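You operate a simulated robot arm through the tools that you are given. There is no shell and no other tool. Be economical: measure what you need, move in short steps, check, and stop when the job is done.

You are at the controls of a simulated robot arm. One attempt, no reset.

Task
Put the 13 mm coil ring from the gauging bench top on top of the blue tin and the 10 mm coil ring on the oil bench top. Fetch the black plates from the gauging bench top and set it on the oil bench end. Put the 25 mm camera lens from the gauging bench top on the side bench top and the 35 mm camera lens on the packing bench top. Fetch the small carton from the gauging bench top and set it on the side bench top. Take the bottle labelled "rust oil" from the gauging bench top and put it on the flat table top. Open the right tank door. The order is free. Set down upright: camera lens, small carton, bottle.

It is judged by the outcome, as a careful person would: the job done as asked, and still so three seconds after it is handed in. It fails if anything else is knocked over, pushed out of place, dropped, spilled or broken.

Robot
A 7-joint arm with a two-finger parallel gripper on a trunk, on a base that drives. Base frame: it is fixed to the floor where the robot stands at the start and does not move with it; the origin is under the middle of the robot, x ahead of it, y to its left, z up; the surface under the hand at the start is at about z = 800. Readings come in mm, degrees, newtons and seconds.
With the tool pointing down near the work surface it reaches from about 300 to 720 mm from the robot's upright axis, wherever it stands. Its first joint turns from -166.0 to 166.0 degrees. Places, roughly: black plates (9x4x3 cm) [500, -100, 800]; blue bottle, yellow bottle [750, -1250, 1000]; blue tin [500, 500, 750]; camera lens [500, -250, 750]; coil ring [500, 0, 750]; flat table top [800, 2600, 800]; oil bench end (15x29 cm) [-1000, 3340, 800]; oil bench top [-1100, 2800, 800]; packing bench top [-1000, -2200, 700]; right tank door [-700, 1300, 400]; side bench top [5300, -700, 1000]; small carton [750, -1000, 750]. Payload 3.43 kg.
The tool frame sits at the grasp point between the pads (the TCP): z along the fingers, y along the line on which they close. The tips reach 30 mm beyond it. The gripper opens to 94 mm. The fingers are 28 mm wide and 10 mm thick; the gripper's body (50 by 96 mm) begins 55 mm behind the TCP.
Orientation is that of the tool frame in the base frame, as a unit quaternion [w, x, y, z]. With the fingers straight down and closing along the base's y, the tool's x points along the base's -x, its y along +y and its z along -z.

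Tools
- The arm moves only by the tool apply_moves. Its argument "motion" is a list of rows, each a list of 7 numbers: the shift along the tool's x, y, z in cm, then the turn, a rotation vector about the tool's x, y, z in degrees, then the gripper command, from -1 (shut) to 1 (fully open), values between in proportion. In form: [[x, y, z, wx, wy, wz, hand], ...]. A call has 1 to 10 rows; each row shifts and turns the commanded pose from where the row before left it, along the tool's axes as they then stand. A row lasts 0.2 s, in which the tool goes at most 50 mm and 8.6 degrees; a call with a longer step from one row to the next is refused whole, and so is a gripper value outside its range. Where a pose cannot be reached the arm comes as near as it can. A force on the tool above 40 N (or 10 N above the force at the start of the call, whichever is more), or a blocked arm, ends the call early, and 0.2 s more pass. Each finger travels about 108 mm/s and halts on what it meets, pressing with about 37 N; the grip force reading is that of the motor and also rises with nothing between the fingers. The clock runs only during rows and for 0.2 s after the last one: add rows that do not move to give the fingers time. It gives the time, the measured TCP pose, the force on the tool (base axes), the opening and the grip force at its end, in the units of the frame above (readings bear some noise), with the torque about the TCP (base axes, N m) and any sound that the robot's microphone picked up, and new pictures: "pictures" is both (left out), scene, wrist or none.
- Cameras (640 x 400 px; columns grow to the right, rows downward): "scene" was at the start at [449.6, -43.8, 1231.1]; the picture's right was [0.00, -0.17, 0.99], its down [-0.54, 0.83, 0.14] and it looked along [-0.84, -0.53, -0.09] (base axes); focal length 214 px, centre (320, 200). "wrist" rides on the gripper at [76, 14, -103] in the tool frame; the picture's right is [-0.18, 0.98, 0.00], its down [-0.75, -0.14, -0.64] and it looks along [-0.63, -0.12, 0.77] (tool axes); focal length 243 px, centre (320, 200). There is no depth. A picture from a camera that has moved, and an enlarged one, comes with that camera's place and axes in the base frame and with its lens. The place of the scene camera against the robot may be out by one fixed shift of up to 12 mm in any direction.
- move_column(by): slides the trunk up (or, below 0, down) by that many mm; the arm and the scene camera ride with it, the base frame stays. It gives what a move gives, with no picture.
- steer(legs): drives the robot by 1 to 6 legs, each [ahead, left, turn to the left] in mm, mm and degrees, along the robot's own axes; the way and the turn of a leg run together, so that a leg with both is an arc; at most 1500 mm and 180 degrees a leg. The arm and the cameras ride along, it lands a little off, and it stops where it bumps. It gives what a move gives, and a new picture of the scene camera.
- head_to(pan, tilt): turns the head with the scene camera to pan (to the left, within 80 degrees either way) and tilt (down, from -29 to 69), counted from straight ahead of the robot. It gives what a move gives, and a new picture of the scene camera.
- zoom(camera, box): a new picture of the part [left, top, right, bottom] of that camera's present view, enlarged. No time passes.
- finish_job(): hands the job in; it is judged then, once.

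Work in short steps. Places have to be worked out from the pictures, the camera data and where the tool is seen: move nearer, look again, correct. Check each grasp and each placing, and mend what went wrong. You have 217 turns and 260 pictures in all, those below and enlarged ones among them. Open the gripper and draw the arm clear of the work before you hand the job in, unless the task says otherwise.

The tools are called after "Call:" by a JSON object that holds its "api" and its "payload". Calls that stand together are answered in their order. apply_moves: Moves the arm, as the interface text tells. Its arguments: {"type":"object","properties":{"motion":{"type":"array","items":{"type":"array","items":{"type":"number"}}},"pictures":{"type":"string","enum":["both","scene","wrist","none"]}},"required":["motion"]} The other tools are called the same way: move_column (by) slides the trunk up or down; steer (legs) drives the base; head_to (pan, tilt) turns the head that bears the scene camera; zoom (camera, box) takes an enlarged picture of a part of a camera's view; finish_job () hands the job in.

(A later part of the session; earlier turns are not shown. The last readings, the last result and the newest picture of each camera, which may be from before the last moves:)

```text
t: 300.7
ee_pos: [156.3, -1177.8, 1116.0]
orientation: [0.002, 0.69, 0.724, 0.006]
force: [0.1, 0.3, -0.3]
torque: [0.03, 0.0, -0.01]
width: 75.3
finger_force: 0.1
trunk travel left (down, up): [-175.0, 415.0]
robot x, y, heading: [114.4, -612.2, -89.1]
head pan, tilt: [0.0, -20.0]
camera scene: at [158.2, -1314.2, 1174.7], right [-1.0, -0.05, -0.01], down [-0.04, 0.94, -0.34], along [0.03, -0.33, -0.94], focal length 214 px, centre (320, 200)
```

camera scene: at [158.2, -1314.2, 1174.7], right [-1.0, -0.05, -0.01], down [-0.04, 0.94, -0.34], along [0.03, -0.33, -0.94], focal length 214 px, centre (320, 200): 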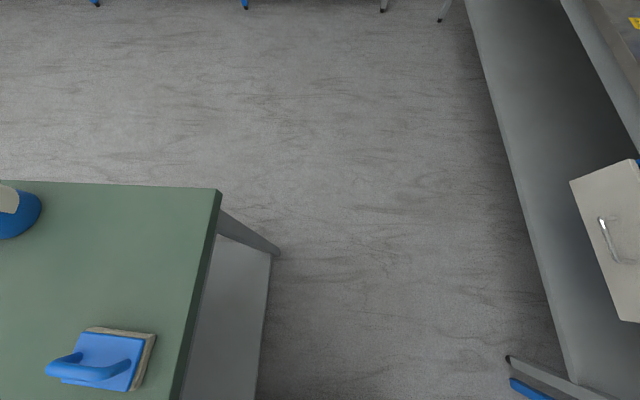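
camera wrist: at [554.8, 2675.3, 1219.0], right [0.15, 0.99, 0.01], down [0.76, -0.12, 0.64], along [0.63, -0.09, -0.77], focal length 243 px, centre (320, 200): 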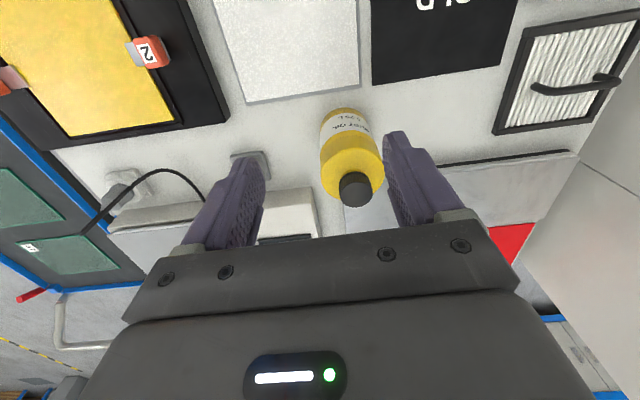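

Retract the arm, shift off the bench a little, then turn to face it.

Call:
{"api": "apply_moves", "payload": {"motion": [[4.5, 0, 0, 0, 0, 0, 1], [4.5, 0, 0, 0, 0, 0, 1], [4.5, 0, 0, 0, 0, 0, 1], [1.5, 0, 0, 0, 0, 0, 1]], "pictures": "none"}}

Call:
{"api": "steer", "payload": {"legs": [[0, -60, 0], [0, 0, 89.2]]}}

Call:
{"api": "head_to", "payload": {"pan": 0, "tilt": -15}}

```text
t: 301.7
ee_pos: [148.2, -1027.3, 1119.6]
orientation: [0.002, 0.689, 0.725, 0.006]
force: [0.1, 0.5, -0.7]
torque: [-0.04, 0.05, -0.01]
width: 93.8
finger_force: 0.0
trunk travel left (down, up): [-175.0, 415.0]
robot x, y, heading: [115.9, -606.9, -89.1]
head pan, tilt: [0.0, -20.0]
```

```text
t: 306.5
ee_pos: [476.5, -579.4, 1119.3]
orientation: [-0.003, -0.019, 1.0, 0.005]
force: [0.4, 0.6, 0.3]
torque: [-0.02, 0.0, 0.02]
width: 93.9
finger_force: 0.0
trunk travel left (down, up): [-175.0, 415.0]
robot x, y, heading: [54.8, -605.1, 0.4]
head pan, tilt: [0.0, -20.0]
camera scene: at [611.1, -571.5, 1177.4], right [0.04, -1.0, -0.01], down [-0.94, -0.03, -0.34], along [0.34, 0.02, -0.94], focal length 214 px, centre (320, 200)
```

scene: 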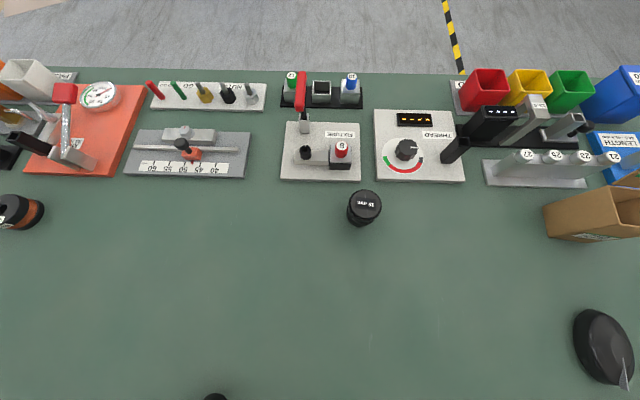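

```text
t: 307.2
ee_pos: [475.4, -579.6, 1120.4]
orientation: [-0.004, -0.019, 1.0, 0.006]
force: [0.0, -0.9, 0.4]
torque: [-0.04, -0.02, 0.01]
width: 94.0
finger_force: 0.1
trunk travel left (down, up): [-175.0, 415.0]
robot x, y, heading: [54.9, -611.6, 0.1]
head pan, tilt: [0.0, -15.0]
camera scene: at [604.3, -571.7, 1173.0], right [0.04, -1.0, -0.01], down [-0.97, -0.03, -0.25], along [0.25, 0.02, -0.97], focal length 214 px, centre (320, 200)
```

scene: 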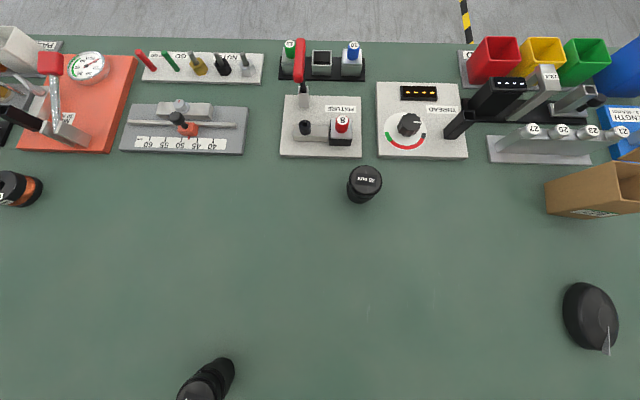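

35 mm lens at about [714, -629]. Fold the head back so it clears the fixtures and move above the lens.

Call:
{"api": "head_to", "payload": {"pan": 0, "tilt": 69}}

Call:
{"api": "apply_moves", "payload": {"motion": [[-3.95, -0.98, 2.67, 0, 0, 0, 1], [-3.95, -0.98, 2.67, 0, 0, 0, 1], [-3.95, -0.98, 2.67, 0, 0, 0, 1], [-3.95, -0.98, 2.67, 0, 0, 0, 1], [-3.95, -0.98, 2.67, 0, 0, 0, 1], [-3.95, -0.98, 2.67, 0, 0, 0, 1], [0, 0, 0, 0, 0, 0, 1]], "pictures": "wrist"}}

```text
t: 308.7
ee_pos: [476.3, -579.8, 1120.2]
orientation: [-0.004, -0.019, 1.0, 0.006]
force: [0.1, 0.4, 0.1]
torque: [0.01, 0.01, -0.02]
width: 94.0
finger_force: 0.1
trunk travel left (down, up): [-175.0, 415.0]
robot x, y, heading: [57.2, -607.9, 0.1]
head pan, tilt: [0.0, 68.8]
camera scene: at [482.3, -576.6, 1198.3], right [0.04, -1.0, -0.01], down [-0.36, -0.02, 0.93], along [-0.93, -0.03, -0.36], focal length 214 px, centre (320, 200)
```

scene: 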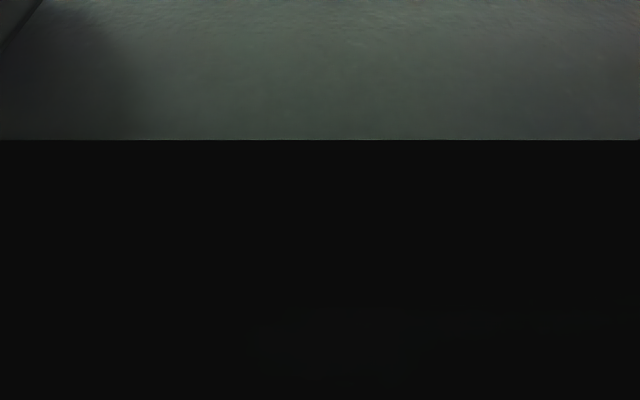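

```text
t: 310.3
ee_pos: [712.2, -628.0, 956.7]
orientation: [-0.004, -0.018, 1.0, 0.004]
force: [0.1, 0.0, -0.6]
torque: [0.02, -0.03, 0.01]
width: 94.1
finger_force: 0.1
trunk travel left (down, up): [-175.0, 415.0]
robot x, y, heading: [52.5, -610.4, 0.4]
head pan, tilt: [0.0, 68.8]
camera wrist: at [635.5, -617.5, 1058.6], right [0.15, 0.99, 0.01], down [0.76, -0.12, 0.64], along [0.63, -0.09, -0.77], focal length 243 px, centre (320, 200)
```

wrist: 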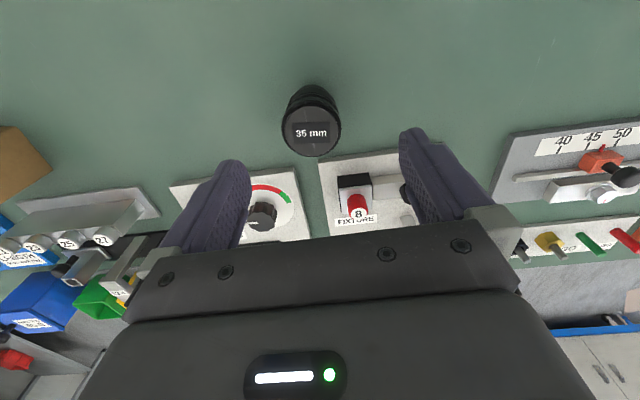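

Call:
{"api": "apply_moves", "payload": {"motion": [[-0.2, -0.7, 4, 0, 0, 0, 1], [0, 0, 4, 0, 0, 0, 1], [0, 0, 2.9, 0, 0, 0, 1], [0, 0, 0, 0, 0, 0, 0.3], [0, 0, 0, 0, 0, 0, -0.1], [0, 0, 0, 0, 0, 0, -1], [0, 0, 0, 0, 0, 0, -1]], "pictures": "wrist"}}

```text
t: 311.9
ee_pos: [715.9, -631.3, 845.4]
orientation: [-0.003, -0.019, 1.0, 0.005]
force: [1.5, -0.1, 2.2]
torque: [-0.1, -0.04, 0.03]
width: 48.3
finger_force: 37.5
trunk travel left (down, up): [-175.0, 415.0]
robot x, y, heading: [60.2, -606.6, 0.1]
head pan, tilt: [0.0, 68.8]
camera wrist: at [638.9, -621.4, 947.9], right [0.15, 0.99, 0.01], down [0.76, -0.12, 0.64], along [0.63, -0.09, -0.77], focal length 243 px, centre (320, 200)
```

wrist: 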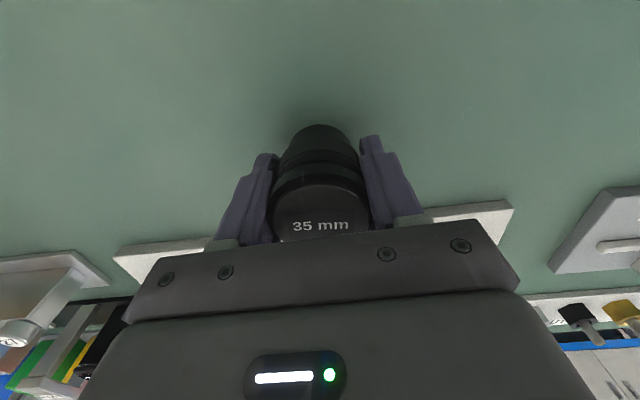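

Lens gripped (48 mm). Lift, retract, then drive toward the packing bench.

Call:
{"api": "apply_moves", "payload": {"motion": [[0, 0, -4.5, 0, 0, 0, -1], [0, 0, -4.5, 0, 0, 0, -1], [0, 0, -4.5, 0, 0, 0, -1], [2, 0, -4.5, 0, 0, 0, -1], [3.5, 0, -3, 0, 0, 0, -1], [4.5, 0, -2, 0, 0, 0, -1], [4.5, 0, 0, 0, 0, 0, -1], [4.5, 0, 0, 0, 0, 0, -1], [4.5, 0, 0, 0, 0, 0, -1], [3, 0, 0, 0, 0, 0, -1]], "pictures": "none"}}

Call:
{"api": "steer", "payload": {"legs": [[-200, 0, 0], [0, 0, -90], [950, 0, 0]]}}

Call:
{"api": "head_to", "payload": {"pan": -60, "tilt": -20}}

```text
t: 314.1
ee_pos: [447.5, -646.5, 1082.4]
orientation: [-0.003, -0.018, 1.0, 0.005]
force: [0.4, -0.5, -3.0]
torque: [0.02, 0.01, 0.0]
width: 48.2
finger_force: 37.4
trunk travel left (down, up): [-175.0, 415.0]
robot x, y, heading: [55.4, -608.8, 0.1]
head pan, tilt: [0.0, 68.8]
```

```text
t: 324.0
ee_pos: [-149.3, -1933.5, 1080.6]
orientation: [0.001, 0.687, 0.727, 0.007]
force: [0.3, 0.7, -2.1]
torque: [0.01, 0.01, 0.01]
width: 48.3
finger_force: 37.3
trunk travel left (down, up): [-175.0, 415.0]
robot x, y, heading: [-120.6, -1539.2, -88.7]
head pan, tilt: [0.0, 68.8]
camera scene: at [-153.2, -1940.8, 1159.9], right [-1.0, -0.06, -0.01], down [-0.03, 0.35, 0.93], along [-0.05, 0.93, -0.36], focal length 214 px, centre (320, 200)
```

scene: 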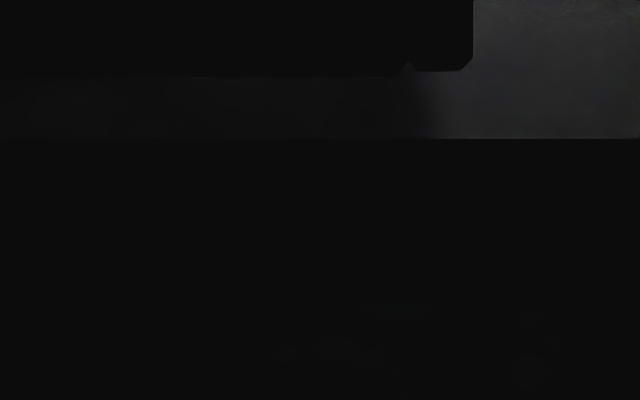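

```text
t: 325.6
ee_pos: [-149.7, -1932.3, 1081.3]
orientation: [0.002, 0.686, 0.727, 0.006]
force: [0.5, -0.1, -1.6]
torque: [-0.03, 0.02, 0.0]
width: 48.0
finger_force: 37.0
trunk travel left (down, up): [-175.0, 415.0]
robot x, y, heading: [-119.1, -1543.0, -88.7]
head pan, tilt: [-60.0, -20.0]
camera scene: at [-211.7, -2073.4, 1176.3], right [-0.51, -0.04, 0.86], down [-0.35, 0.92, -0.17], along [-0.79, -0.38, -0.48], focal length 214 px, centre (320, 200)
```

scene: 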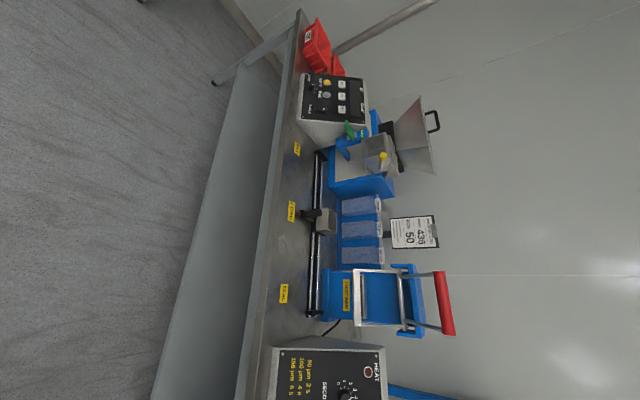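

The packing bench's front strip (x≈-680…-890) is free. Drive level with it and face it.

Call:
{"api": "steer", "payload": {"legs": [[600, 0, 0], [0, 0, -91], [80, 0, 0]]}}

Call:
{"api": "head_to", "payload": {"pan": 0, "tilt": -15}}

```text
t: 333.6
ee_pos: [-568.6, -2152.8, 1081.0]
orientation: [0.005, 0.999, 0.046, 0.004]
force: [1.1, 0.6, -1.2]
torque: [0.0, 0.0, -0.03]
width: 47.9
finger_force: 37.5
trunk travel left (down, up): [-175.0, 415.0]
robot x, y, heading: [-173.2, -2169.9, -176.8]
head pan, tilt: [-60.0, -20.0]
camera scene: at [-718.6, -2096.1, 1175.9], right [-0.05, 0.51, 0.86], down [0.91, 0.38, -0.17], along [-0.41, 0.77, -0.48], focal length 214 px, centre (320, 200)
```

scene: 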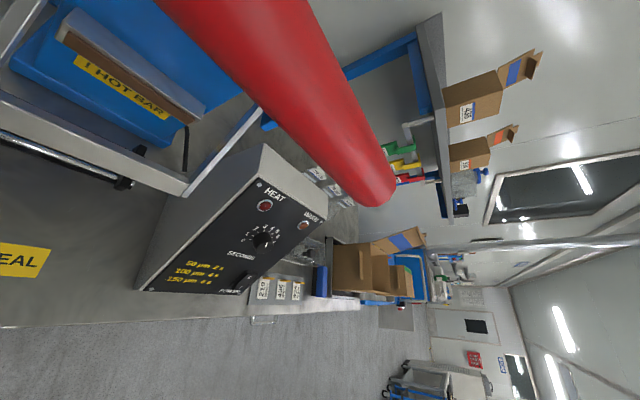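

```text
t: 334.9
ee_pos: [-568.5, -2152.7, 1080.6]
orientation: [0.005, 0.999, 0.046, 0.003]
force: [-0.8, 0.2, -2.6]
torque: [-0.01, -0.01, -0.02]
width: 48.1
finger_force: 37.1
trunk travel left (down, up): [-175.0, 415.0]
robot x, y, heading: [-174.1, -2171.4, -176.6]
head pan, tilt: [0.0, -15.0]
camera scene: at [-704.7, -2161.3, 1134.6], right [-0.09, 1.0, -0.01], down [0.96, 0.09, -0.25], along [-0.25, -0.03, -0.97], focal length 214 px, centre (320, 200)
```

scene: 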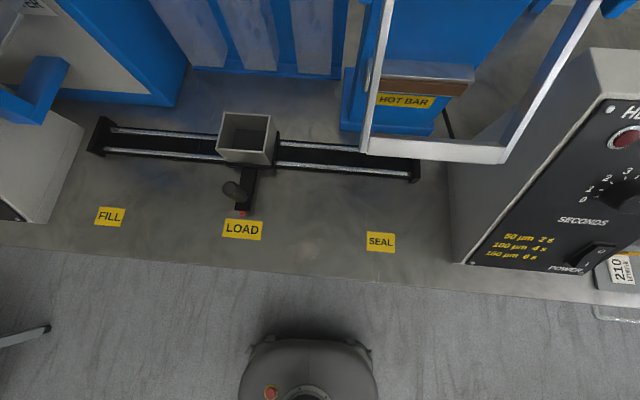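

I'll place the lens in the open strip between the FILL and LOAD labels, away from the lever: strafe left and look again.

Call:
{"api": "steer", "payload": {"legs": [[0, 270, -3.4]]}}

```text
t: 336.8
ee_pos: [-559.6, -2399.0, 1081.8]
orientation: [0.005, 1.0, 0.013, 0.004]
force: [1.2, -0.3, -2.6]
torque: [0.03, 0.0, -0.01]
width: 47.9
finger_force: 36.9
trunk travel left (down, up): [-175.0, 415.0]
robot x, y, heading: [-166.4, -2443.5, 179.5]
head pan, tilt: [0.0, -15.0]
camera scene: at [-696.3, -2399.3, 1134.6], right [-0.03, 1.0, -0.01], down [0.97, 0.02, -0.25], along [-0.25, -0.02, -0.97], focal length 214 px, centre (320, 200)
```

scene: 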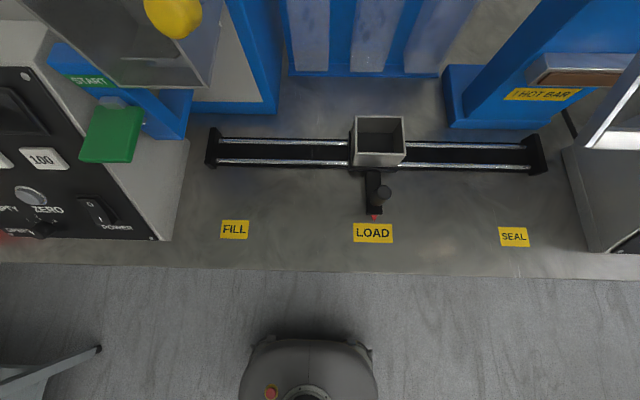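

Call:
{"api": "head_to", "payload": {"pan": 0, "tilt": 50}}

Call:
{"api": "apply_moves", "payload": {"motion": [[-3.28, 0.67, 3.3, 0, 0, 0, -1], [-3.28, 0.67, 3.3, 0, 0, 0, -1], [-3.28, 0.67, 3.3, 0, 0, 0, -1], [-3.28, 0.67, 3.3, 0, 0, 0, -1], [-3.28, 0.67, 3.3, 0, 0, 0, -1], [-3.28, 0.67, 3.3, 0, 0, 0, -1], [0, 0, 0, 0, 0, 0, -1]], "pictures": "wrist"}}

```text
t: 338.2
ee_pos: [-560.0, -2398.2, 1081.1]
orientation: [0.005, 1.0, 0.013, 0.003]
force: [-0.6, -0.1, -2.7]
torque: [-0.01, 0.0, 0.02]
width: 47.9
finger_force: 36.7
trunk travel left (down, up): [-175.0, 415.0]
robot x, y, heading: [-165.6, -2444.3, 179.5]
head pan, tilt: [0.0, 50.0]
camera scene: at [-596.1, -2396.3, 1138.6], right [-0.03, 1.0, -0.01], down [0.64, 0.02, 0.77], along [0.77, 0.01, -0.64], focal length 214 px, centre (320, 200)
```

scene: 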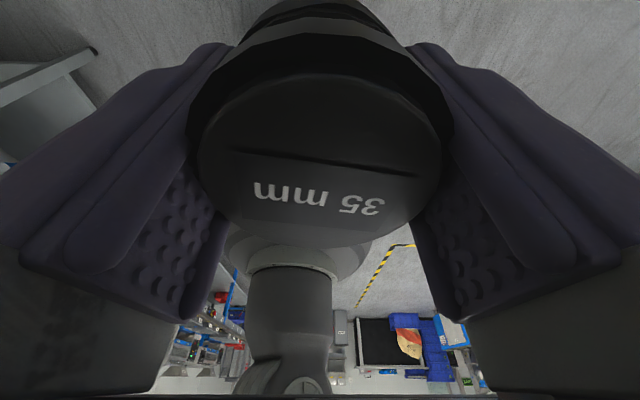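

```text
t: 339.8
ee_pos: [-754.2, -2448.7, 881.9]
orientation: [0.005, 1.0, 0.013, 0.004]
force: [0.8, -0.5, -2.9]
torque: [0.02, -0.01, 0.01]
width: 47.7
finger_force: 37.1
trunk travel left (down, up): [-175.0, 415.0]
robot x, y, heading: [-171.7, -2440.3, 179.9]
head pan, tilt: [0.0, 50.0]
camera wrist: at [-679.7, -2459.8, 983.6], right [-0.16, -0.99, 0.01], down [-0.76, 0.13, 0.64], along [-0.63, 0.09, -0.77], focal length 243 px, centre (320, 200)
```

wrist: 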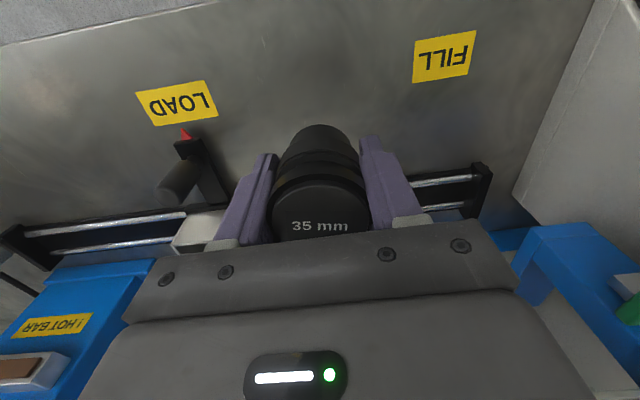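

Call:
{"api": "apply_moves", "payload": {"motion": [[0, 0, 3, 0, 0, 0, -1], [0, 0, 2.5, 0, 0, 0, -1], [0, 0, 0.6, 0, 0, 0, -1], [0, 0, 0.5, 0, 0, 0, -1], [0, 0, 0.5, 0, 0, 0, -1], [0, 0, 0.5, 0, 0, 0, -1], [0, 0, 0.5, 0, 0, 0, -1], [0, 0, 0.5, 0, 0, 0, -1], [0, 0, 0.5, 0, 0, 0, -1], [0, 0, 0.5, 0, 0, 0, -1]], "pictures": "none"}}

```text
t: 342.0
ee_pos: [-752.8, -2448.8, 787.9]
orientation: [0.005, 1.0, 0.014, 0.003]
force: [-0.2, 0.2, -2.3]
torque: [0.02, 0.02, 0.0]
width: 47.8
finger_force: 37.0
trunk travel left (down, up): [-175.0, 415.0]
robot x, y, heading: [-166.4, -2443.0, 179.8]
head pan, tilt: [0.0, 50.0]
```

Call:
{"api": "apply_moves", "payload": {"motion": [[0, 0, 0.4, 0, 0, 0, -1], [0, 0, 0.4, 0, 0, 0, -1], [0, 0, 0.4, 0, 0, 0, -1], [0, 0, 0.4, 0, 0, 0, -1], [0, 0, 0.4, 0, 0, 0, -1], [0, 0, 0.4, 0, 0, 0, -1], [0, 0, 0.4, 0, 0, 0, -1], [0, 0, 0.4, 0, 0, 0, -1], [0, 0, 0.4, 0, 0, 0, -1], [0, 0, 0.4, 0, 0, 0, -1]], "pictures": "wrist"}}

```text
t: 342.9
ee_pos: [-754.1, -2447.3, 778.1]
orientation: [0.005, 1.0, 0.014, -0.002]
force: [4.4, 0.0, 17.1]
torque: [0.27, -0.31, -0.09]
width: 47.5
finger_force: 37.1
trunk travel left (down, up): [-175.0, 415.0]
robot x, y, heading: [-168.9, -2443.3, 179.4]
head pan, tilt: [0.0, 50.0]
stopped in row 4: the force on the tool passed its limit at 52 N (the readings are from after the stop); the commanded pose is now the measured one
camera wrist: at [-678.7, -2459.1, 879.0], right [-0.16, -0.99, 0.01], down [-0.76, 0.13, 0.64], along [-0.64, 0.09, -0.77], focal length 243 px, centre (320, 200)
```

wrist: 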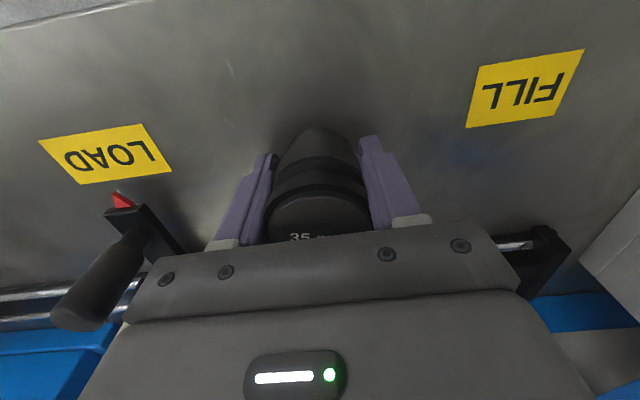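

Call:
{"api": "apply_moves", "payload": {"motion": [[0, 0, -0.1, 0, 0, 0, 0.1], [0, 0, 0, 0, 0, 0, 0.25], [0, 0, 0, 0, 0, 0, 0.4], [0, 0, 0, 0, 0, 0, 0.4], [0, 0, -3, 0, 0, 0, 0.4], [0, 0, -4.5, 0, 0, 0, 0.4], [0, 0, -4.5, 0, 0, 0, 0.4], [2, 0, -4, 0, 0, 0, 0.6], [3, 0, -3.5, 0, 0, 0, 1]], "pictures": "wrist"}}

```text
t: 344.9
ee_pos: [-705.3, -2444.0, 969.4]
orientation: [0.004, 1.0, 0.013, 0.0]
force: [-0.4, 0.5, 0.9]
torque: [0.01, -0.05, 0.0]
width: 94.0
finger_force: 0.1
trunk travel left (down, up): [-175.0, 415.0]
robot x, y, heading: [-167.7, -2442.4, 179.6]
head pan, tilt: [0.0, 50.0]
camera wrist: at [-630.4, -2455.4, 1071.0], right [-0.16, -0.99, 0.01], down [-0.76, 0.13, 0.64], along [-0.63, 0.09, -0.77], focal length 243 px, centre (320, 200)
```

wrist: 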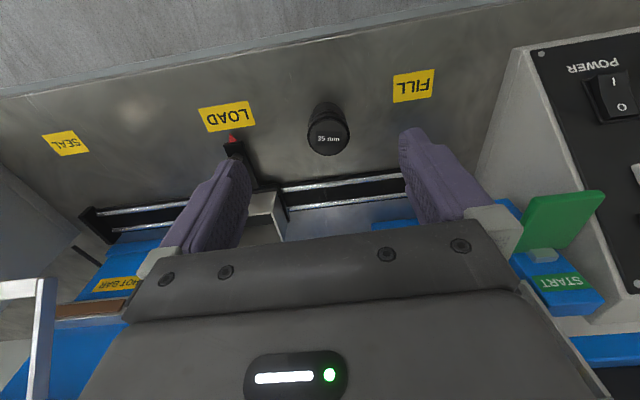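

35 mm lens stands on the packing bench. Next the carton: retract high and go back to the gauging bench.

Call:
{"api": "apply_moves", "payload": {"motion": [[3, 0, -3.9, 0, 0, 0, 1], [3, 0, -3.9, 0, 0, 0, 1], [3, 0, -3.9, 0, 0, 0, 1], [2.5, 0, -3.9, 0, 0, 0, 1], [0, 0, -4.5, 0, 0, 0, 1]], "pictures": "none"}}

Call:
{"api": "steer", "payload": {"legs": [[-150, 0, 0], [0, 0, -90], [1410, 0, 0], [0, 0, -90]]}}

Call:
{"api": "head_to", "payload": {"pan": 0, "tilt": -15}}

```text
t: 346.1
ee_pos: [-588.3, -2442.6, 1172.9]
orientation: [0.006, 1.0, 0.013, 0.0]
force: [0.3, 0.8, 1.0]
torque: [-0.01, 0.0, 0.0]
width: 93.8
finger_force: 0.0
trunk travel left (down, up): [-175.0, 415.0]
robot x, y, heading: [-169.8, -2442.6, 179.6]
head pan, tilt: [0.0, 50.0]
```

```text
t: 361.9
ee_pos: [430.8, -1037.0, 1172.9]
orientation: [0.0, 0.005, 1.0, 0.004]
force: [0.6, 0.5, -0.1]
torque: [0.0, -0.01, -0.01]
width: 94.1
finger_force: 0.1
trunk travel left (down, up): [-175.0, 415.0]
robot x, y, heading: [7.4, -1019.7, -2.8]
head pan, tilt: [0.0, 50.0]
camera scene: at [459.5, -1034.3, 1230.7], right [-0.01, -1.0, -0.01], down [-0.64, 0.0, 0.77], along [-0.77, 0.01, -0.64], focal length 214 px, centre (320, 200)
```

scene: 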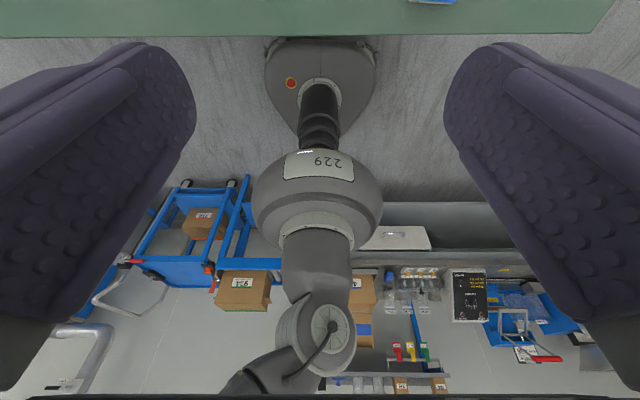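

```text
t: 363.2
ee_pos: [431.9, -1036.0, 1174.0]
orientation: [0.0, 0.005, 1.0, 0.004]
force: [-1.0, -0.8, -0.4]
torque: [0.02, 0.0, 0.0]
width: 94.0
finger_force: 0.0
trunk travel left (down, up): [-175.0, 415.0]
robot x, y, heading: [9.8, -1022.5, -2.5]
head pan, tilt: [0.0, -15.0]
camera scene: at [559.8, -1035.3, 1227.1], right [-0.01, -1.0, -0.01], down [-0.97, 0.01, -0.26], along [0.26, 0.01, -0.97], focal length 214 px, centre (320, 200)
```

scene: 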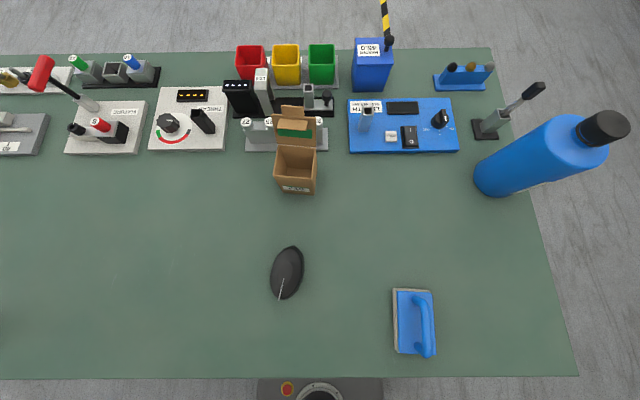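

Carton opening near [718, -990]. Swing the head sideways (clear of the carton's flap) and move above the carton for a closer look.

Call:
{"api": "head_to", "payload": {"pan": -80, "tilt": 20}}

Call:
{"api": "apply_moves", "payload": {"motion": [[-4, 0.7, 2, 0, 0, 0, 1], [-4, 0.7, 2, 0, 0, 0, 1], [-4, 0.7, 2, 0, 0, 0, 1], [-4, 0.7, 2, 0, 0, 0, 1], [-4, 0.7, 2, 0, 0, 0, 1], [-4, 0.7, 2, 0, 0, 0, 1], [-3, 0.4, 0, 0, 0, 0, 1], [0, 0, 0, 0, 0, 0, 1]], "pictures": "wrist"}}

```text
t: 364.8
ee_pos: [432.1, -1036.7, 1172.6]
orientation: [0.0, 0.005, 1.0, 0.005]
force: [0.6, 0.5, -0.2]
torque: [-0.01, 0.01, 0.0]
width: 94.2
finger_force: 0.0
trunk travel left (down, up): [-175.0, 415.0]
robot x, y, heading: [8.6, -1022.1, -2.6]
head pan, tilt: [-80.0, 20.0]
camera scene: at [504.2, -1127.0, 1290.6], right [0.0, -0.18, 0.98], down [-0.94, 0.35, 0.06], along [-0.35, -0.92, -0.17], focal length 214 px, centre (320, 200)
```

scene: 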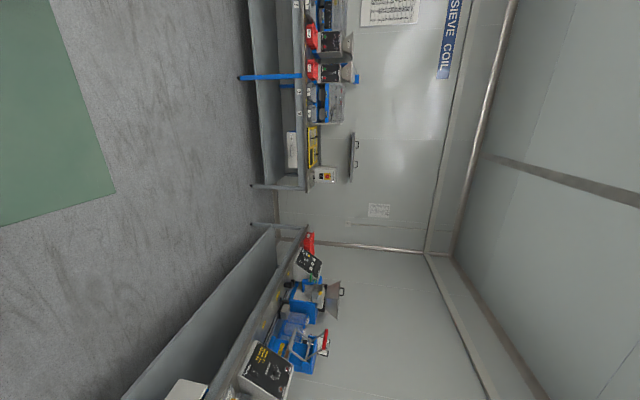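

```text
t: 366.6
ee_pos: [705.0, -993.3, 1053.5]
orientation: [0.0, 0.006, 1.0, 0.004]
force: [0.0, -0.6, 0.3]
torque: [0.04, 0.03, -0.01]
width: 94.1
finger_force: 0.0
trunk travel left (down, up): [-175.0, 415.0]
robot x, y, heading: [9.9, -1025.0, -2.1]
head pan, tilt: [-80.0, 20.0]
camera wrist: at [626.5, -979.6, 1155.3], right [0.2, 0.98, 0.01], down [0.75, -0.16, 0.64], along [0.63, -0.12, -0.77], focal length 243 px, centre (320, 200)
```

wrist: 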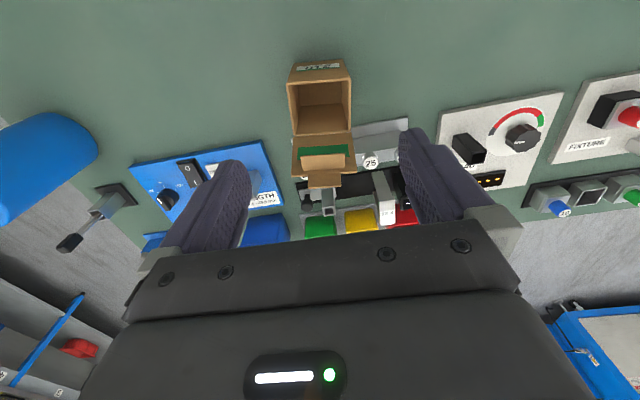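

The carton (≈65×60×90 mm, flap standing vertical at its back, yawed ≈9°) is centred at [718, -995]. I'll grip slightly forward so the hand clears the flap, high on the walls.

Call:
{"api": "apply_moves", "payload": {"motion": [[0, 0, 0, 0, 0, 4.5, 1], [0, 0, 0, 0, 0, 4.5, 1], [0, 0, 4, 0, 0, 0, 1], [0, 0, 4, 0, 0, 0, 1], [0, 0, 3, 0, 0, 0, 1], [0, 0, 1.5, 0, 0, 0, 1], [0, 0, 0, 0, 0, 0, 1]], "pictures": "wrist"}}

```text
t: 368.2
ee_pos: [704.0, -993.2, 927.8]
orientation: [0.0, 0.083, 0.997, 0.004]
force: [-0.1, -0.1, 0.2]
torque: [0.01, 0.03, -0.01]
width: 93.7
finger_force: 0.1
trunk travel left (down, up): [-175.0, 415.0]
robot x, y, heading: [7.9, -1020.9, -2.9]
head pan, tilt: [-80.0, 20.0]
camera wrist: at [629.3, -968.2, 1029.4], right [0.35, 0.94, 0.01], down [0.72, -0.27, 0.64], along [0.6, -0.22, -0.77], focal length 243 px, centre (320, 200)
```

wrist: 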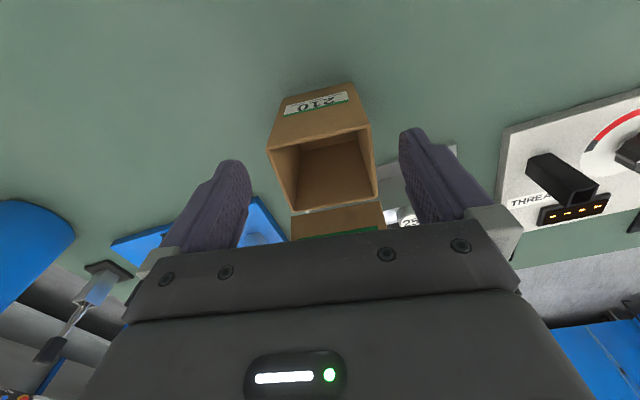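

Call:
{"api": "apply_moves", "payload": {"motion": [[0, -0.1, 2, 0, 0, -2, 1], [0, 0, 1.5, 0, 0, 0, 1], [0, 0, 1.5, 0, 0, 0, 1], [0, 0, 0, 0, 0, 0, 0.7], [0, 0, 0, 0, 0, 0, 0.4], [0, 0, 0, 0, 0, 0, 0.2], [0, 0, 0, 0, 0, 0, 0.2]], "pictures": "wrist"}}

```text
t: 369.8
ee_pos: [703.4, -992.0, 876.3]
orientation: [0.0, 0.066, 0.998, 0.003]
force: [0.7, 0.4, 1.2]
torque: [-0.03, -0.08, 0.04]
width: 69.7
finger_force: 37.3
trunk travel left (down, up): [-175.0, 415.0]
robot x, y, heading: [11.0, -1022.3, -2.7]
head pan, tilt: [-80.0, 20.0]
camera wrist: at [628.5, -968.3, 977.9], right [0.31, 0.95, 0.01], down [0.73, -0.25, 0.64], along [0.61, -0.19, -0.77], focal length 243 px, centre (320, 200)
```

wrist: 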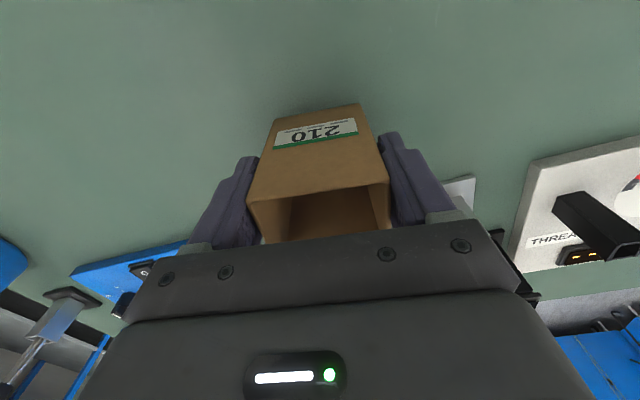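

Gripped at 70 mm. Lift and retract.

Call:
{"api": "apply_moves", "payload": {"motion": [[0, 0, -3, 0, 0, 0, -1], [0, 0, -4, 0, 0, 0, -1], [0, 0, -4.5, 0, 0, 0, -1], [1, 0, -4.5, 0, 0, 0, -1], [3, 0, -3.5, 0, 0, 0, -1], [4.5, 0.5, -2, 0, 0, 0, -1], [4.8, 0.5, 0, 0, 0, 0, -1], [4.8, 0.5, 0, 0, 0, 0, -1], [4.8, 0.5, 0, 0, 0, 0, -1], [4, 0.5, 0, 0, 0, 0, -1]], "pictures": "wrist"}}

```text
t: 372.0
ee_pos: [438.5, -935.9, 1092.6]
orientation: [-0.001, 0.065, 0.998, 0.005]
force: [0.3, 0.9, -0.5]
torque: [0.02, 0.01, -0.01]
width: 69.4
finger_force: 36.8
trunk travel left (down, up): [-175.0, 415.0]
robot x, y, heading: [8.3, -1024.4, -2.7]
head pan, tilt: [-80.0, 20.0]
camera wrist: at [363.6, -911.9, 1195.7], right [0.31, 0.95, 0.01], down [0.73, -0.25, 0.64], along [0.61, -0.19, -0.77], focal length 243 px, centre (320, 200)
```

wrist: 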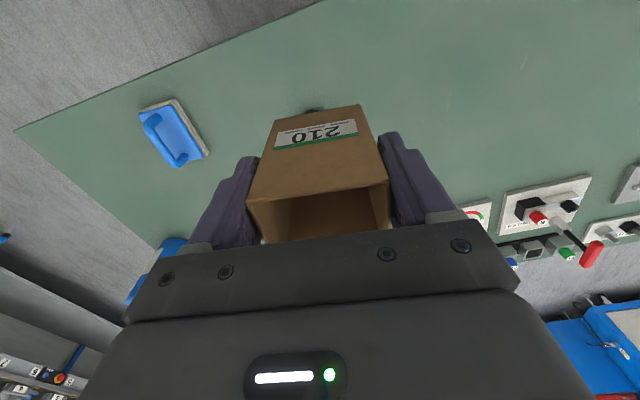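

Carton secure. Drive around the bench's right end and along the aisle toward the side bench.

Call:
{"api": "head_to", "payload": {"pan": 40, "tilt": -29}}

Call:
{"api": "steer", "payload": {"legs": [[-120, 0, 0], [0, 0, -87], [1050, 0, 0], [0, 0, 90], [1500, 0, 0]]}}

```text
t: 374.0
ee_pos: [440.0, -935.0, 1092.9]
orientation: [0.0, 0.067, 0.998, 0.005]
force: [0.4, 0.5, 0.2]
torque: [0.0, 0.01, 0.01]
width: 69.6
finger_force: 37.1
trunk travel left (down, up): [-175.0, 415.0]
robot x, y, heading: [8.6, -1024.3, -2.7]
head pan, tilt: [40.0, -28.6]
camera scene: at [590.1, -910.3, 1177.7], right [-0.1, -0.75, -0.65], down [-0.83, 0.42, -0.36], along [0.55, 0.5, -0.67], focal length 214 px, centre (320, 200)
```

scene: 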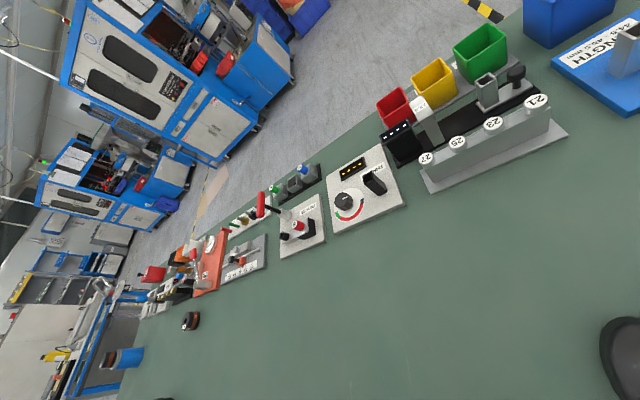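

```text
t: 395.0
ee_pos: [1804.4, -1989.1, 1093.9]
orientation: [-0.001, 0.056, 0.998, 0.004]
force: [-0.3, 0.2, -0.3]
torque: [-0.01, 0.04, 0.03]
width: 69.3
finger_force: 36.5
trunk travel left (down, up): [-175.0, 415.0]
robot x, y, heading: [1377.7, -2086.4, -1.3]
head pan, tilt: [40.0, -28.6]
camera scene: at [1954.1, -1962.0, 1177.7], right [-0.09, -0.76, -0.65], down [-0.84, 0.41, -0.36], along [0.54, 0.51, -0.67], focal length 214 px, centre (320, 200)
```

scene: 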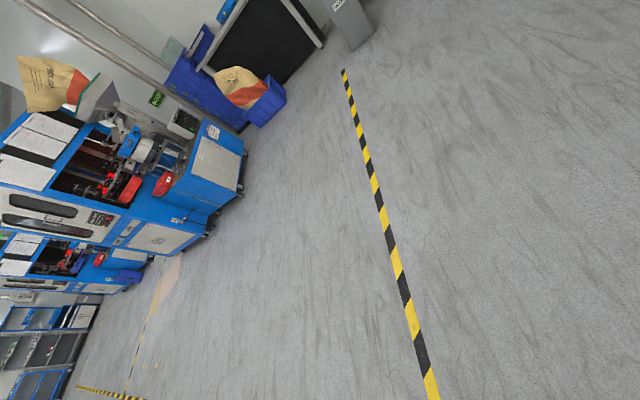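

Aisle is clear. Continue ahead.

Call:
{"api": "steer", "payload": {"legs": [[1500, 0, 1.3]]}}

Call:
{"api": "head_to", "payload": {"pan": 15, "tilt": -29}}

```text
t: 402.6
ee_pos: [3321.0, -2008.5, 1094.0]
orientation: [0.0, 0.047, 0.999, 0.005]
force: [-1.0, 0.3, 0.4]
torque: [0.0, -0.01, 0.0]
width: 69.2
finger_force: 37.0
trunk travel left (down, up): [-175.0, 415.0]
robot x, y, heading: [2894.4, -2113.0, -0.4]
head pan, tilt: [40.0, -28.6]
camera scene: at [3470.9, -1977.0, 1177.7], right [-0.07, -0.76, -0.65], down [-0.84, 0.39, -0.36], along [0.53, 0.52, -0.67], focal length 214 px, centre (320, 200)
```

scene: 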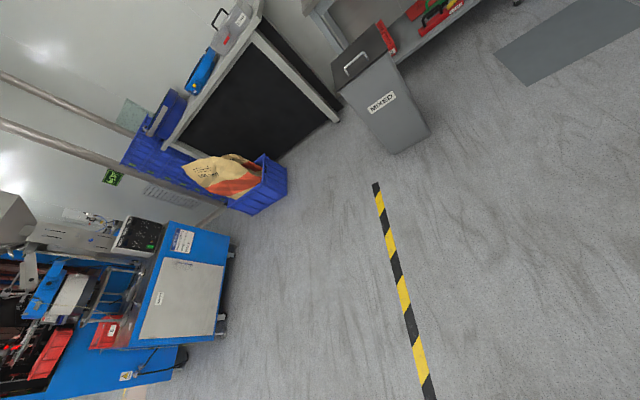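

```text
t: 403.4
ee_pos: [3320.3, -2009.0, 1093.4]
orientation: [-0.001, 0.047, 0.999, 0.005]
force: [0.7, -0.6, 0.0]
torque: [0.01, 0.01, -0.02]
width: 69.4
finger_force: 37.2
trunk travel left (down, up): [-175.0, 415.0]
robot x, y, heading: [2894.0, -2106.0, -0.4]
head pan, tilt: [15.0, -28.6]
camera scene: at [3468.4, -2002.4, 1164.1], right [-0.09, -0.96, -0.27], down [-0.86, 0.21, -0.46], along [0.5, 0.19, -0.85], focal length 214 px, centre (320, 200)
```

scene: 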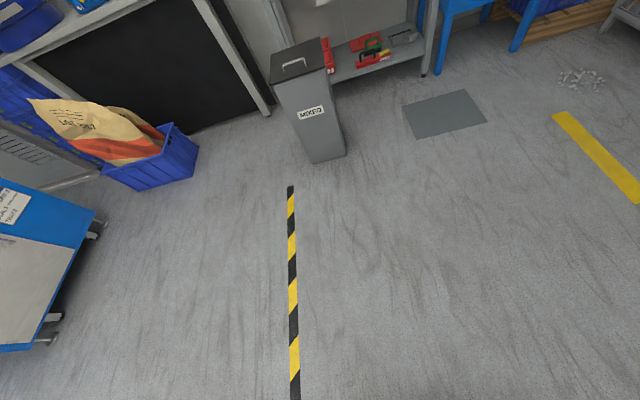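

Side bench ahead (leg near [5197, -1361], bin to its right, crate to its left). Raise the trunk and approach the gap around y≈-1100.

Call:
{"api": "move_column", "payload": {"by": 230}}

Call:
{"api": "steer", "payload": {"legs": [[600, 1000, 0], [600, 0, 0]]}}

```text
t: 405.9
ee_pos: [3321.3, -2008.2, 1323.5]
orientation: [-0.001, 0.048, 0.999, 0.005]
force: [0.2, 0.9, -0.6]
torque: [-0.01, 0.01, -0.03]
width: 69.2
finger_force: 36.7
trunk travel left (down, up): [-405.0, 185.0]
robot x, y, heading: [2892.9, -2111.0, -0.2]
head pan, tilt: [15.0, -28.6]
```

```text
t: 414.8
ee_pos: [4505.3, -956.4, 1323.2]
orientation: [-0.001, 0.023, 1.0, 0.004]
force: [0.5, -1.1, -0.2]
torque: [0.03, 0.04, -0.01]
width: 69.1
finger_force: 36.9
trunk travel left (down, up): [-405.0, 185.0]
robot x, y, heading: [4085.3, -1079.5, 2.3]
head pan, tilt: [15.0, -28.6]
camera scene: at [4651.8, -944.4, 1393.8], right [-0.05, -0.96, -0.27], down [-0.87, 0.17, -0.46], along [0.49, 0.21, -0.85], focal length 214 px, centre (320, 200)
```

scene: 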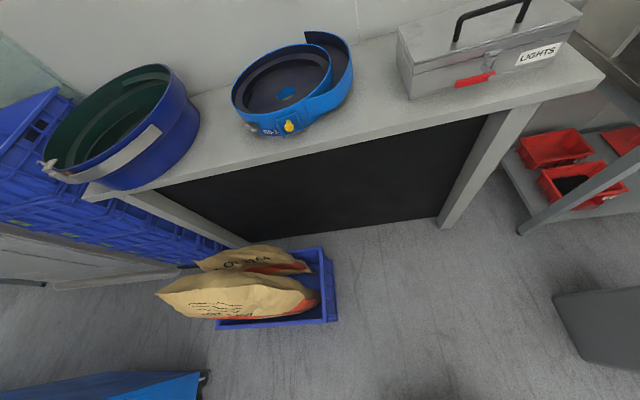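

Bench top (z≈1000, x 5014–5404) has a gap between the second blue bowl and the toolbox around y≈-1015, and a strip in front of the toolbox. Drive closer.

Call:
{"api": "steer", "payload": {"legs": [[400, 20, -2.3]]}}

Call:
{"api": "head_to", "payload": {"pan": 0, "tilt": -10}}

```text
t: 417.3
ee_pos: [4908.7, -942.9, 1323.5]
orientation: [-0.001, 0.041, 0.999, 0.004]
force: [-0.6, -0.8, -1.3]
torque: [-0.04, 0.04, 0.01]
width: 69.2
finger_force: 37.4
trunk travel left (down, up): [-405.0, 185.0]
robot x, y, heading: [4480.7, -1050.0, 0.2]
head pan, tilt: [15.0, -28.6]
camera scene: at [5055.6, -936.5, 1393.6], right [-0.08, -0.96, -0.27], down [-0.86, 0.2, -0.46], along [0.5, 0.19, -0.85], focal length 214 px, centre (320, 200)
```

scene: 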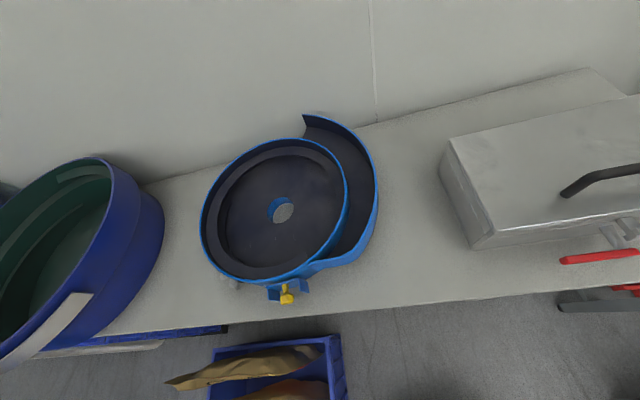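

```text
t: 418.1
ee_pos: [4906.7, -942.8, 1323.1]
orientation: [-0.001, 0.042, 0.999, 0.004]
force: [0.4, -0.5, -0.2]
torque: [-0.01, -0.02, 0.01]
width: 69.2
finger_force: 36.9
trunk travel left (down, up): [-405.0, 185.0]
robot x, y, heading: [4483.4, -1052.5, 0.3]
head pan, tilt: [0.0, -10.0]
camera scene: at [5028.6, -951.5, 1374.4], right [-0.08, -1.0, -0.01], down [-0.98, 0.08, -0.17], along [0.17, -0.01, -0.98], focal length 214 px, centre (320, 200)
```

scene: 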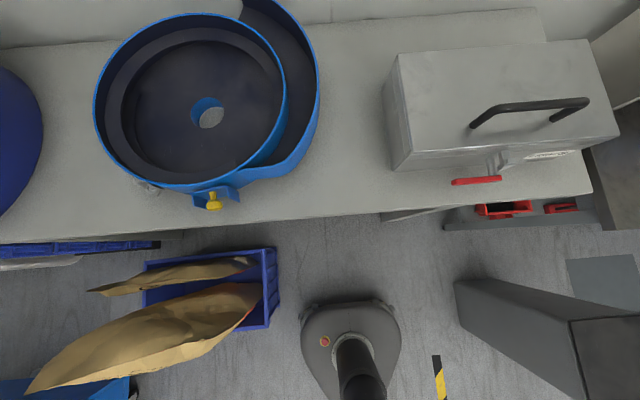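

Set the carton at about [5120, -1010]. Square the yaw, move over and lower partway.

Call:
{"api": "head_to", "payload": {"pan": 0, "tilt": -29}}

Call:
{"api": "apply_moves", "payload": {"motion": [[0, 0, 0, 0, 0, -4.8, -1], [-4, -1.36, 1, 0, 0, 0, -1], [-4, -1.36, 1, 0, 0, 0, -1], [-4, -1.36, 1, 0, 0, 0, -1], [-4, -1.36, 1, 0, 0, 0, -1], [-3.9, -1.36, 1, 0, 0, 0, -1], [0, 0, 4, 0, 0, 0, -1], [0, 0, 4, 0, 0, 0, -1], [0, 0, 0, 0, 0, 0, -1]], "pictures": "wrist"}}

```text
t: 418.9
ee_pos: [4907.8, -942.6, 1323.5]
orientation: [-0.001, 0.042, 0.999, 0.005]
force: [-0.1, -0.4, 0.0]
torque: [0.0, -0.01, 0.01]
width: 69.2
finger_force: 37.2
trunk travel left (down, up): [-405.0, 185.0]
robot x, y, heading: [4481.6, -1051.0, 0.1]
head pan, tilt: [0.0, -28.6]
camera scene: at [5053.2, -953.8, 1391.6], right [-0.08, -1.0, -0.01], down [-0.88, 0.08, -0.48], along [0.48, -0.03, -0.88], focal length 214 px, centre (320, 200)
```

scene: 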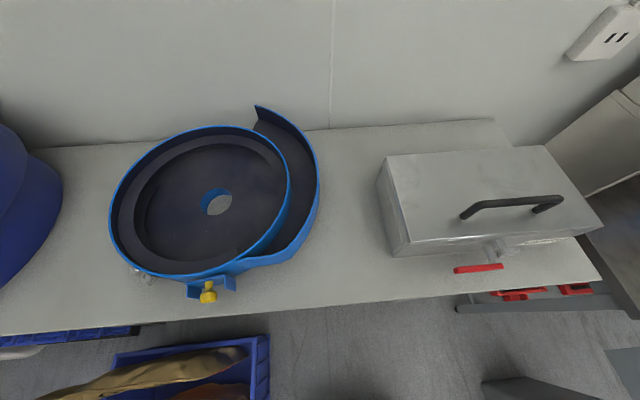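

```text
t: 420.9
ee_pos: [5106.9, -1009.1, 1193.4]
orientation: [0.0, 0.001, 1.0, 0.005]
force: [0.6, 0.2, -0.2]
torque: [0.03, -0.01, 0.04]
width: 69.5
finger_force: 36.9
trunk travel left (down, up): [-405.0, 185.0]
robot x, y, heading: [4482.7, -1052.4, 0.2]
head pan, tilt: [0.0, -28.6]
camera wrist: at [5028.7, -997.4, 1294.8], right [0.19, 0.98, 0.01], down [0.75, -0.15, 0.64], along [0.63, -0.11, -0.77], focal length 243 px, centre (320, 200)
```

wrist: 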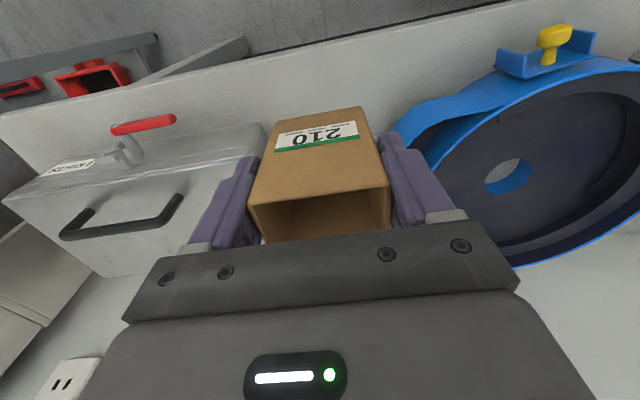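

I need a better view of the clearance; look down with the head from here.

Call:
{"api": "head_to", "payload": {"pan": 0, "tilt": 8}}

```text
t: 421.9
ee_pos: [5106.7, -1010.8, 1194.7]
orientation: [-0.001, 0.0, 1.0, 0.005]
force: [-0.1, 0.9, 1.0]
torque: [-0.03, 0.03, -0.01]
width: 69.2
finger_force: 36.8
trunk travel left (down, up): [-405.0, 185.0]
robot x, y, heading: [4483.5, -1050.0, 0.0]
head pan, tilt: [0.0, 8.0]
camera scene: at [5199.6, -1008.2, 1235.5], right [0.0, -1.0, -0.01], down [-0.99, 0.0, 0.14], along [-0.14, 0.01, -0.99], focal length 214 px, centre (320, 200)
```

scene: 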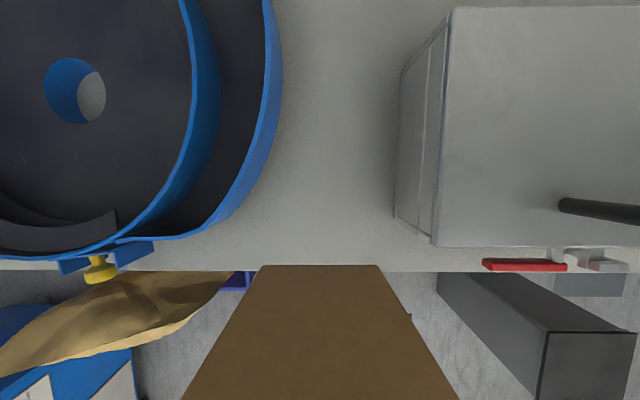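

Now clear: bench edge x≈5081, gap about y -1089…-935. I'll put the carton centre at about [5150, -1007]. Move forward 3 cm and lower.

Call:
{"api": "head_to", "payload": {"pan": 0, "tilt": -29}}

Call:
{"api": "apply_moves", "payload": {"motion": [[-2.9, 0.4, 0, 0, 0, 0, -1], [0, 0, 4, 0, 0, 0, -1], [0, 0, 4, 0, 0, 0, -1], [0, 0, 2, 0, 0, 0, -1], [0, 0, 0.5, 0, 0, 0, -1], [0, 0, 0.4, 0, 0, 0, -1], [0, 0, 0.4, 0, 0, 0, -1], [0, 0, 0.4, 0, 0, 0, -1]], "pictures": "wrist"}}

```text
t: 423.0
ee_pos: [5106.1, -1010.9, 1191.9]
orientation: [-0.001, 0.001, 1.0, 0.004]
force: [0.3, 0.1, 0.1]
torque: [0.0, 0.0, -0.04]
width: 68.9
finger_force: 36.9
trunk travel left (down, up): [-405.0, 185.0]
robot x, y, heading: [4483.1, -1050.4, 0.1]
head pan, tilt: [0.0, -28.6]
camera scene: at [5252.3, -1008.6, 1261.0], right [0.0, -1.0, -0.01], down [-0.88, 0.01, -0.48], along [0.48, 0.01, -0.88], focal length 214 px, centre (320, 200)
```

scene: 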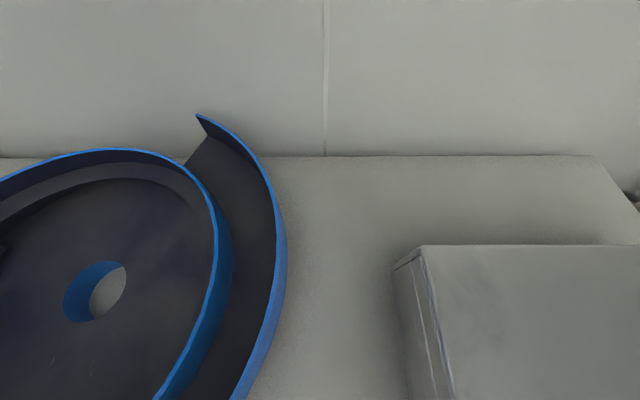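

```text
t: 424.8
ee_pos: [5135.3, -1005.6, 1075.9]
orientation: [-0.001, 0.0, 1.0, 0.004]
force: [-0.4, 0.0, 0.3]
torque: [-0.02, 0.0, 0.0]
width: 69.1
finger_force: 37.2
trunk travel left (down, up): [-405.0, 185.0]
robot x, y, heading: [4487.2, -1053.9, 0.4]
head pan, tilt: [0.0, -28.6]
camera wrist: at [5057.7, -992.6, 1178.3], right [0.18, 0.98, 0.01], down [0.75, -0.15, 0.64], along [0.63, -0.11, -0.77], focal length 243 px, centre (320, 200)
```

wrist: 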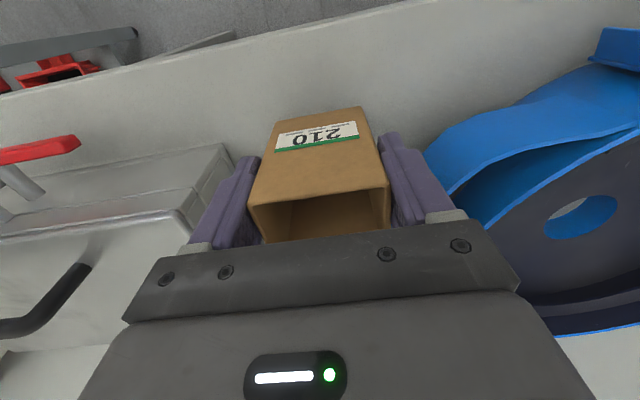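

Clear on both sides. Continue lowering to contact.

Call:
{"api": "apply_moves", "payload": {"motion": [[0, 0, 0.4, 0, 0, 0, -1], [0, 0, 0.4, 0, 0, 0, -1], [0, 0, 0.4, 0, 0, 0, -1], [0, 0, 0.4, 0, 0, 0, -1], [0, 0, 0.4, 0, 0, 0, -1], [0, 0, 0.4, 0, 0, 0, -1], [0, 0, 0.4, 0, 0, 0, -1], [0, 0, 0.4, 0, 0, 0, -1]], "pictures": "none"}}

```text
t: 426.6
ee_pos: [5135.4, -1006.9, 1046.1]
orientation: [0.001, 0.001, 1.0, 0.004]
force: [0.1, 0.9, 9.0]
torque: [-0.28, -0.12, 0.01]
width: 69.3
finger_force: 37.0
trunk travel left (down, up): [-405.0, 185.0]
robot x, y, heading: [4481.8, -1052.6, 0.4]
head pan, tilt: [0.0, -28.6]
```

Call:
{"api": "apply_moves", "payload": {"motion": [[0, 0, 0.3, 0, 0, 0, -1], [0, 0, 0, 0, 0, 0, -1]], "pictures": "none"}}

```text
t: 427.2
ee_pos: [5135.1, -1004.8, 1044.9]
orientation: [0.002, 0.0, 1.0, 0.005]
force: [4.0, 3.7, 39.4]
torque: [-0.17, -0.07, 0.03]
width: 69.5
finger_force: 36.5
trunk travel left (down, up): [-405.0, 185.0]
robot x, y, heading: [4484.4, -1051.7, 0.1]
head pan, tilt: [0.0, -28.6]
```

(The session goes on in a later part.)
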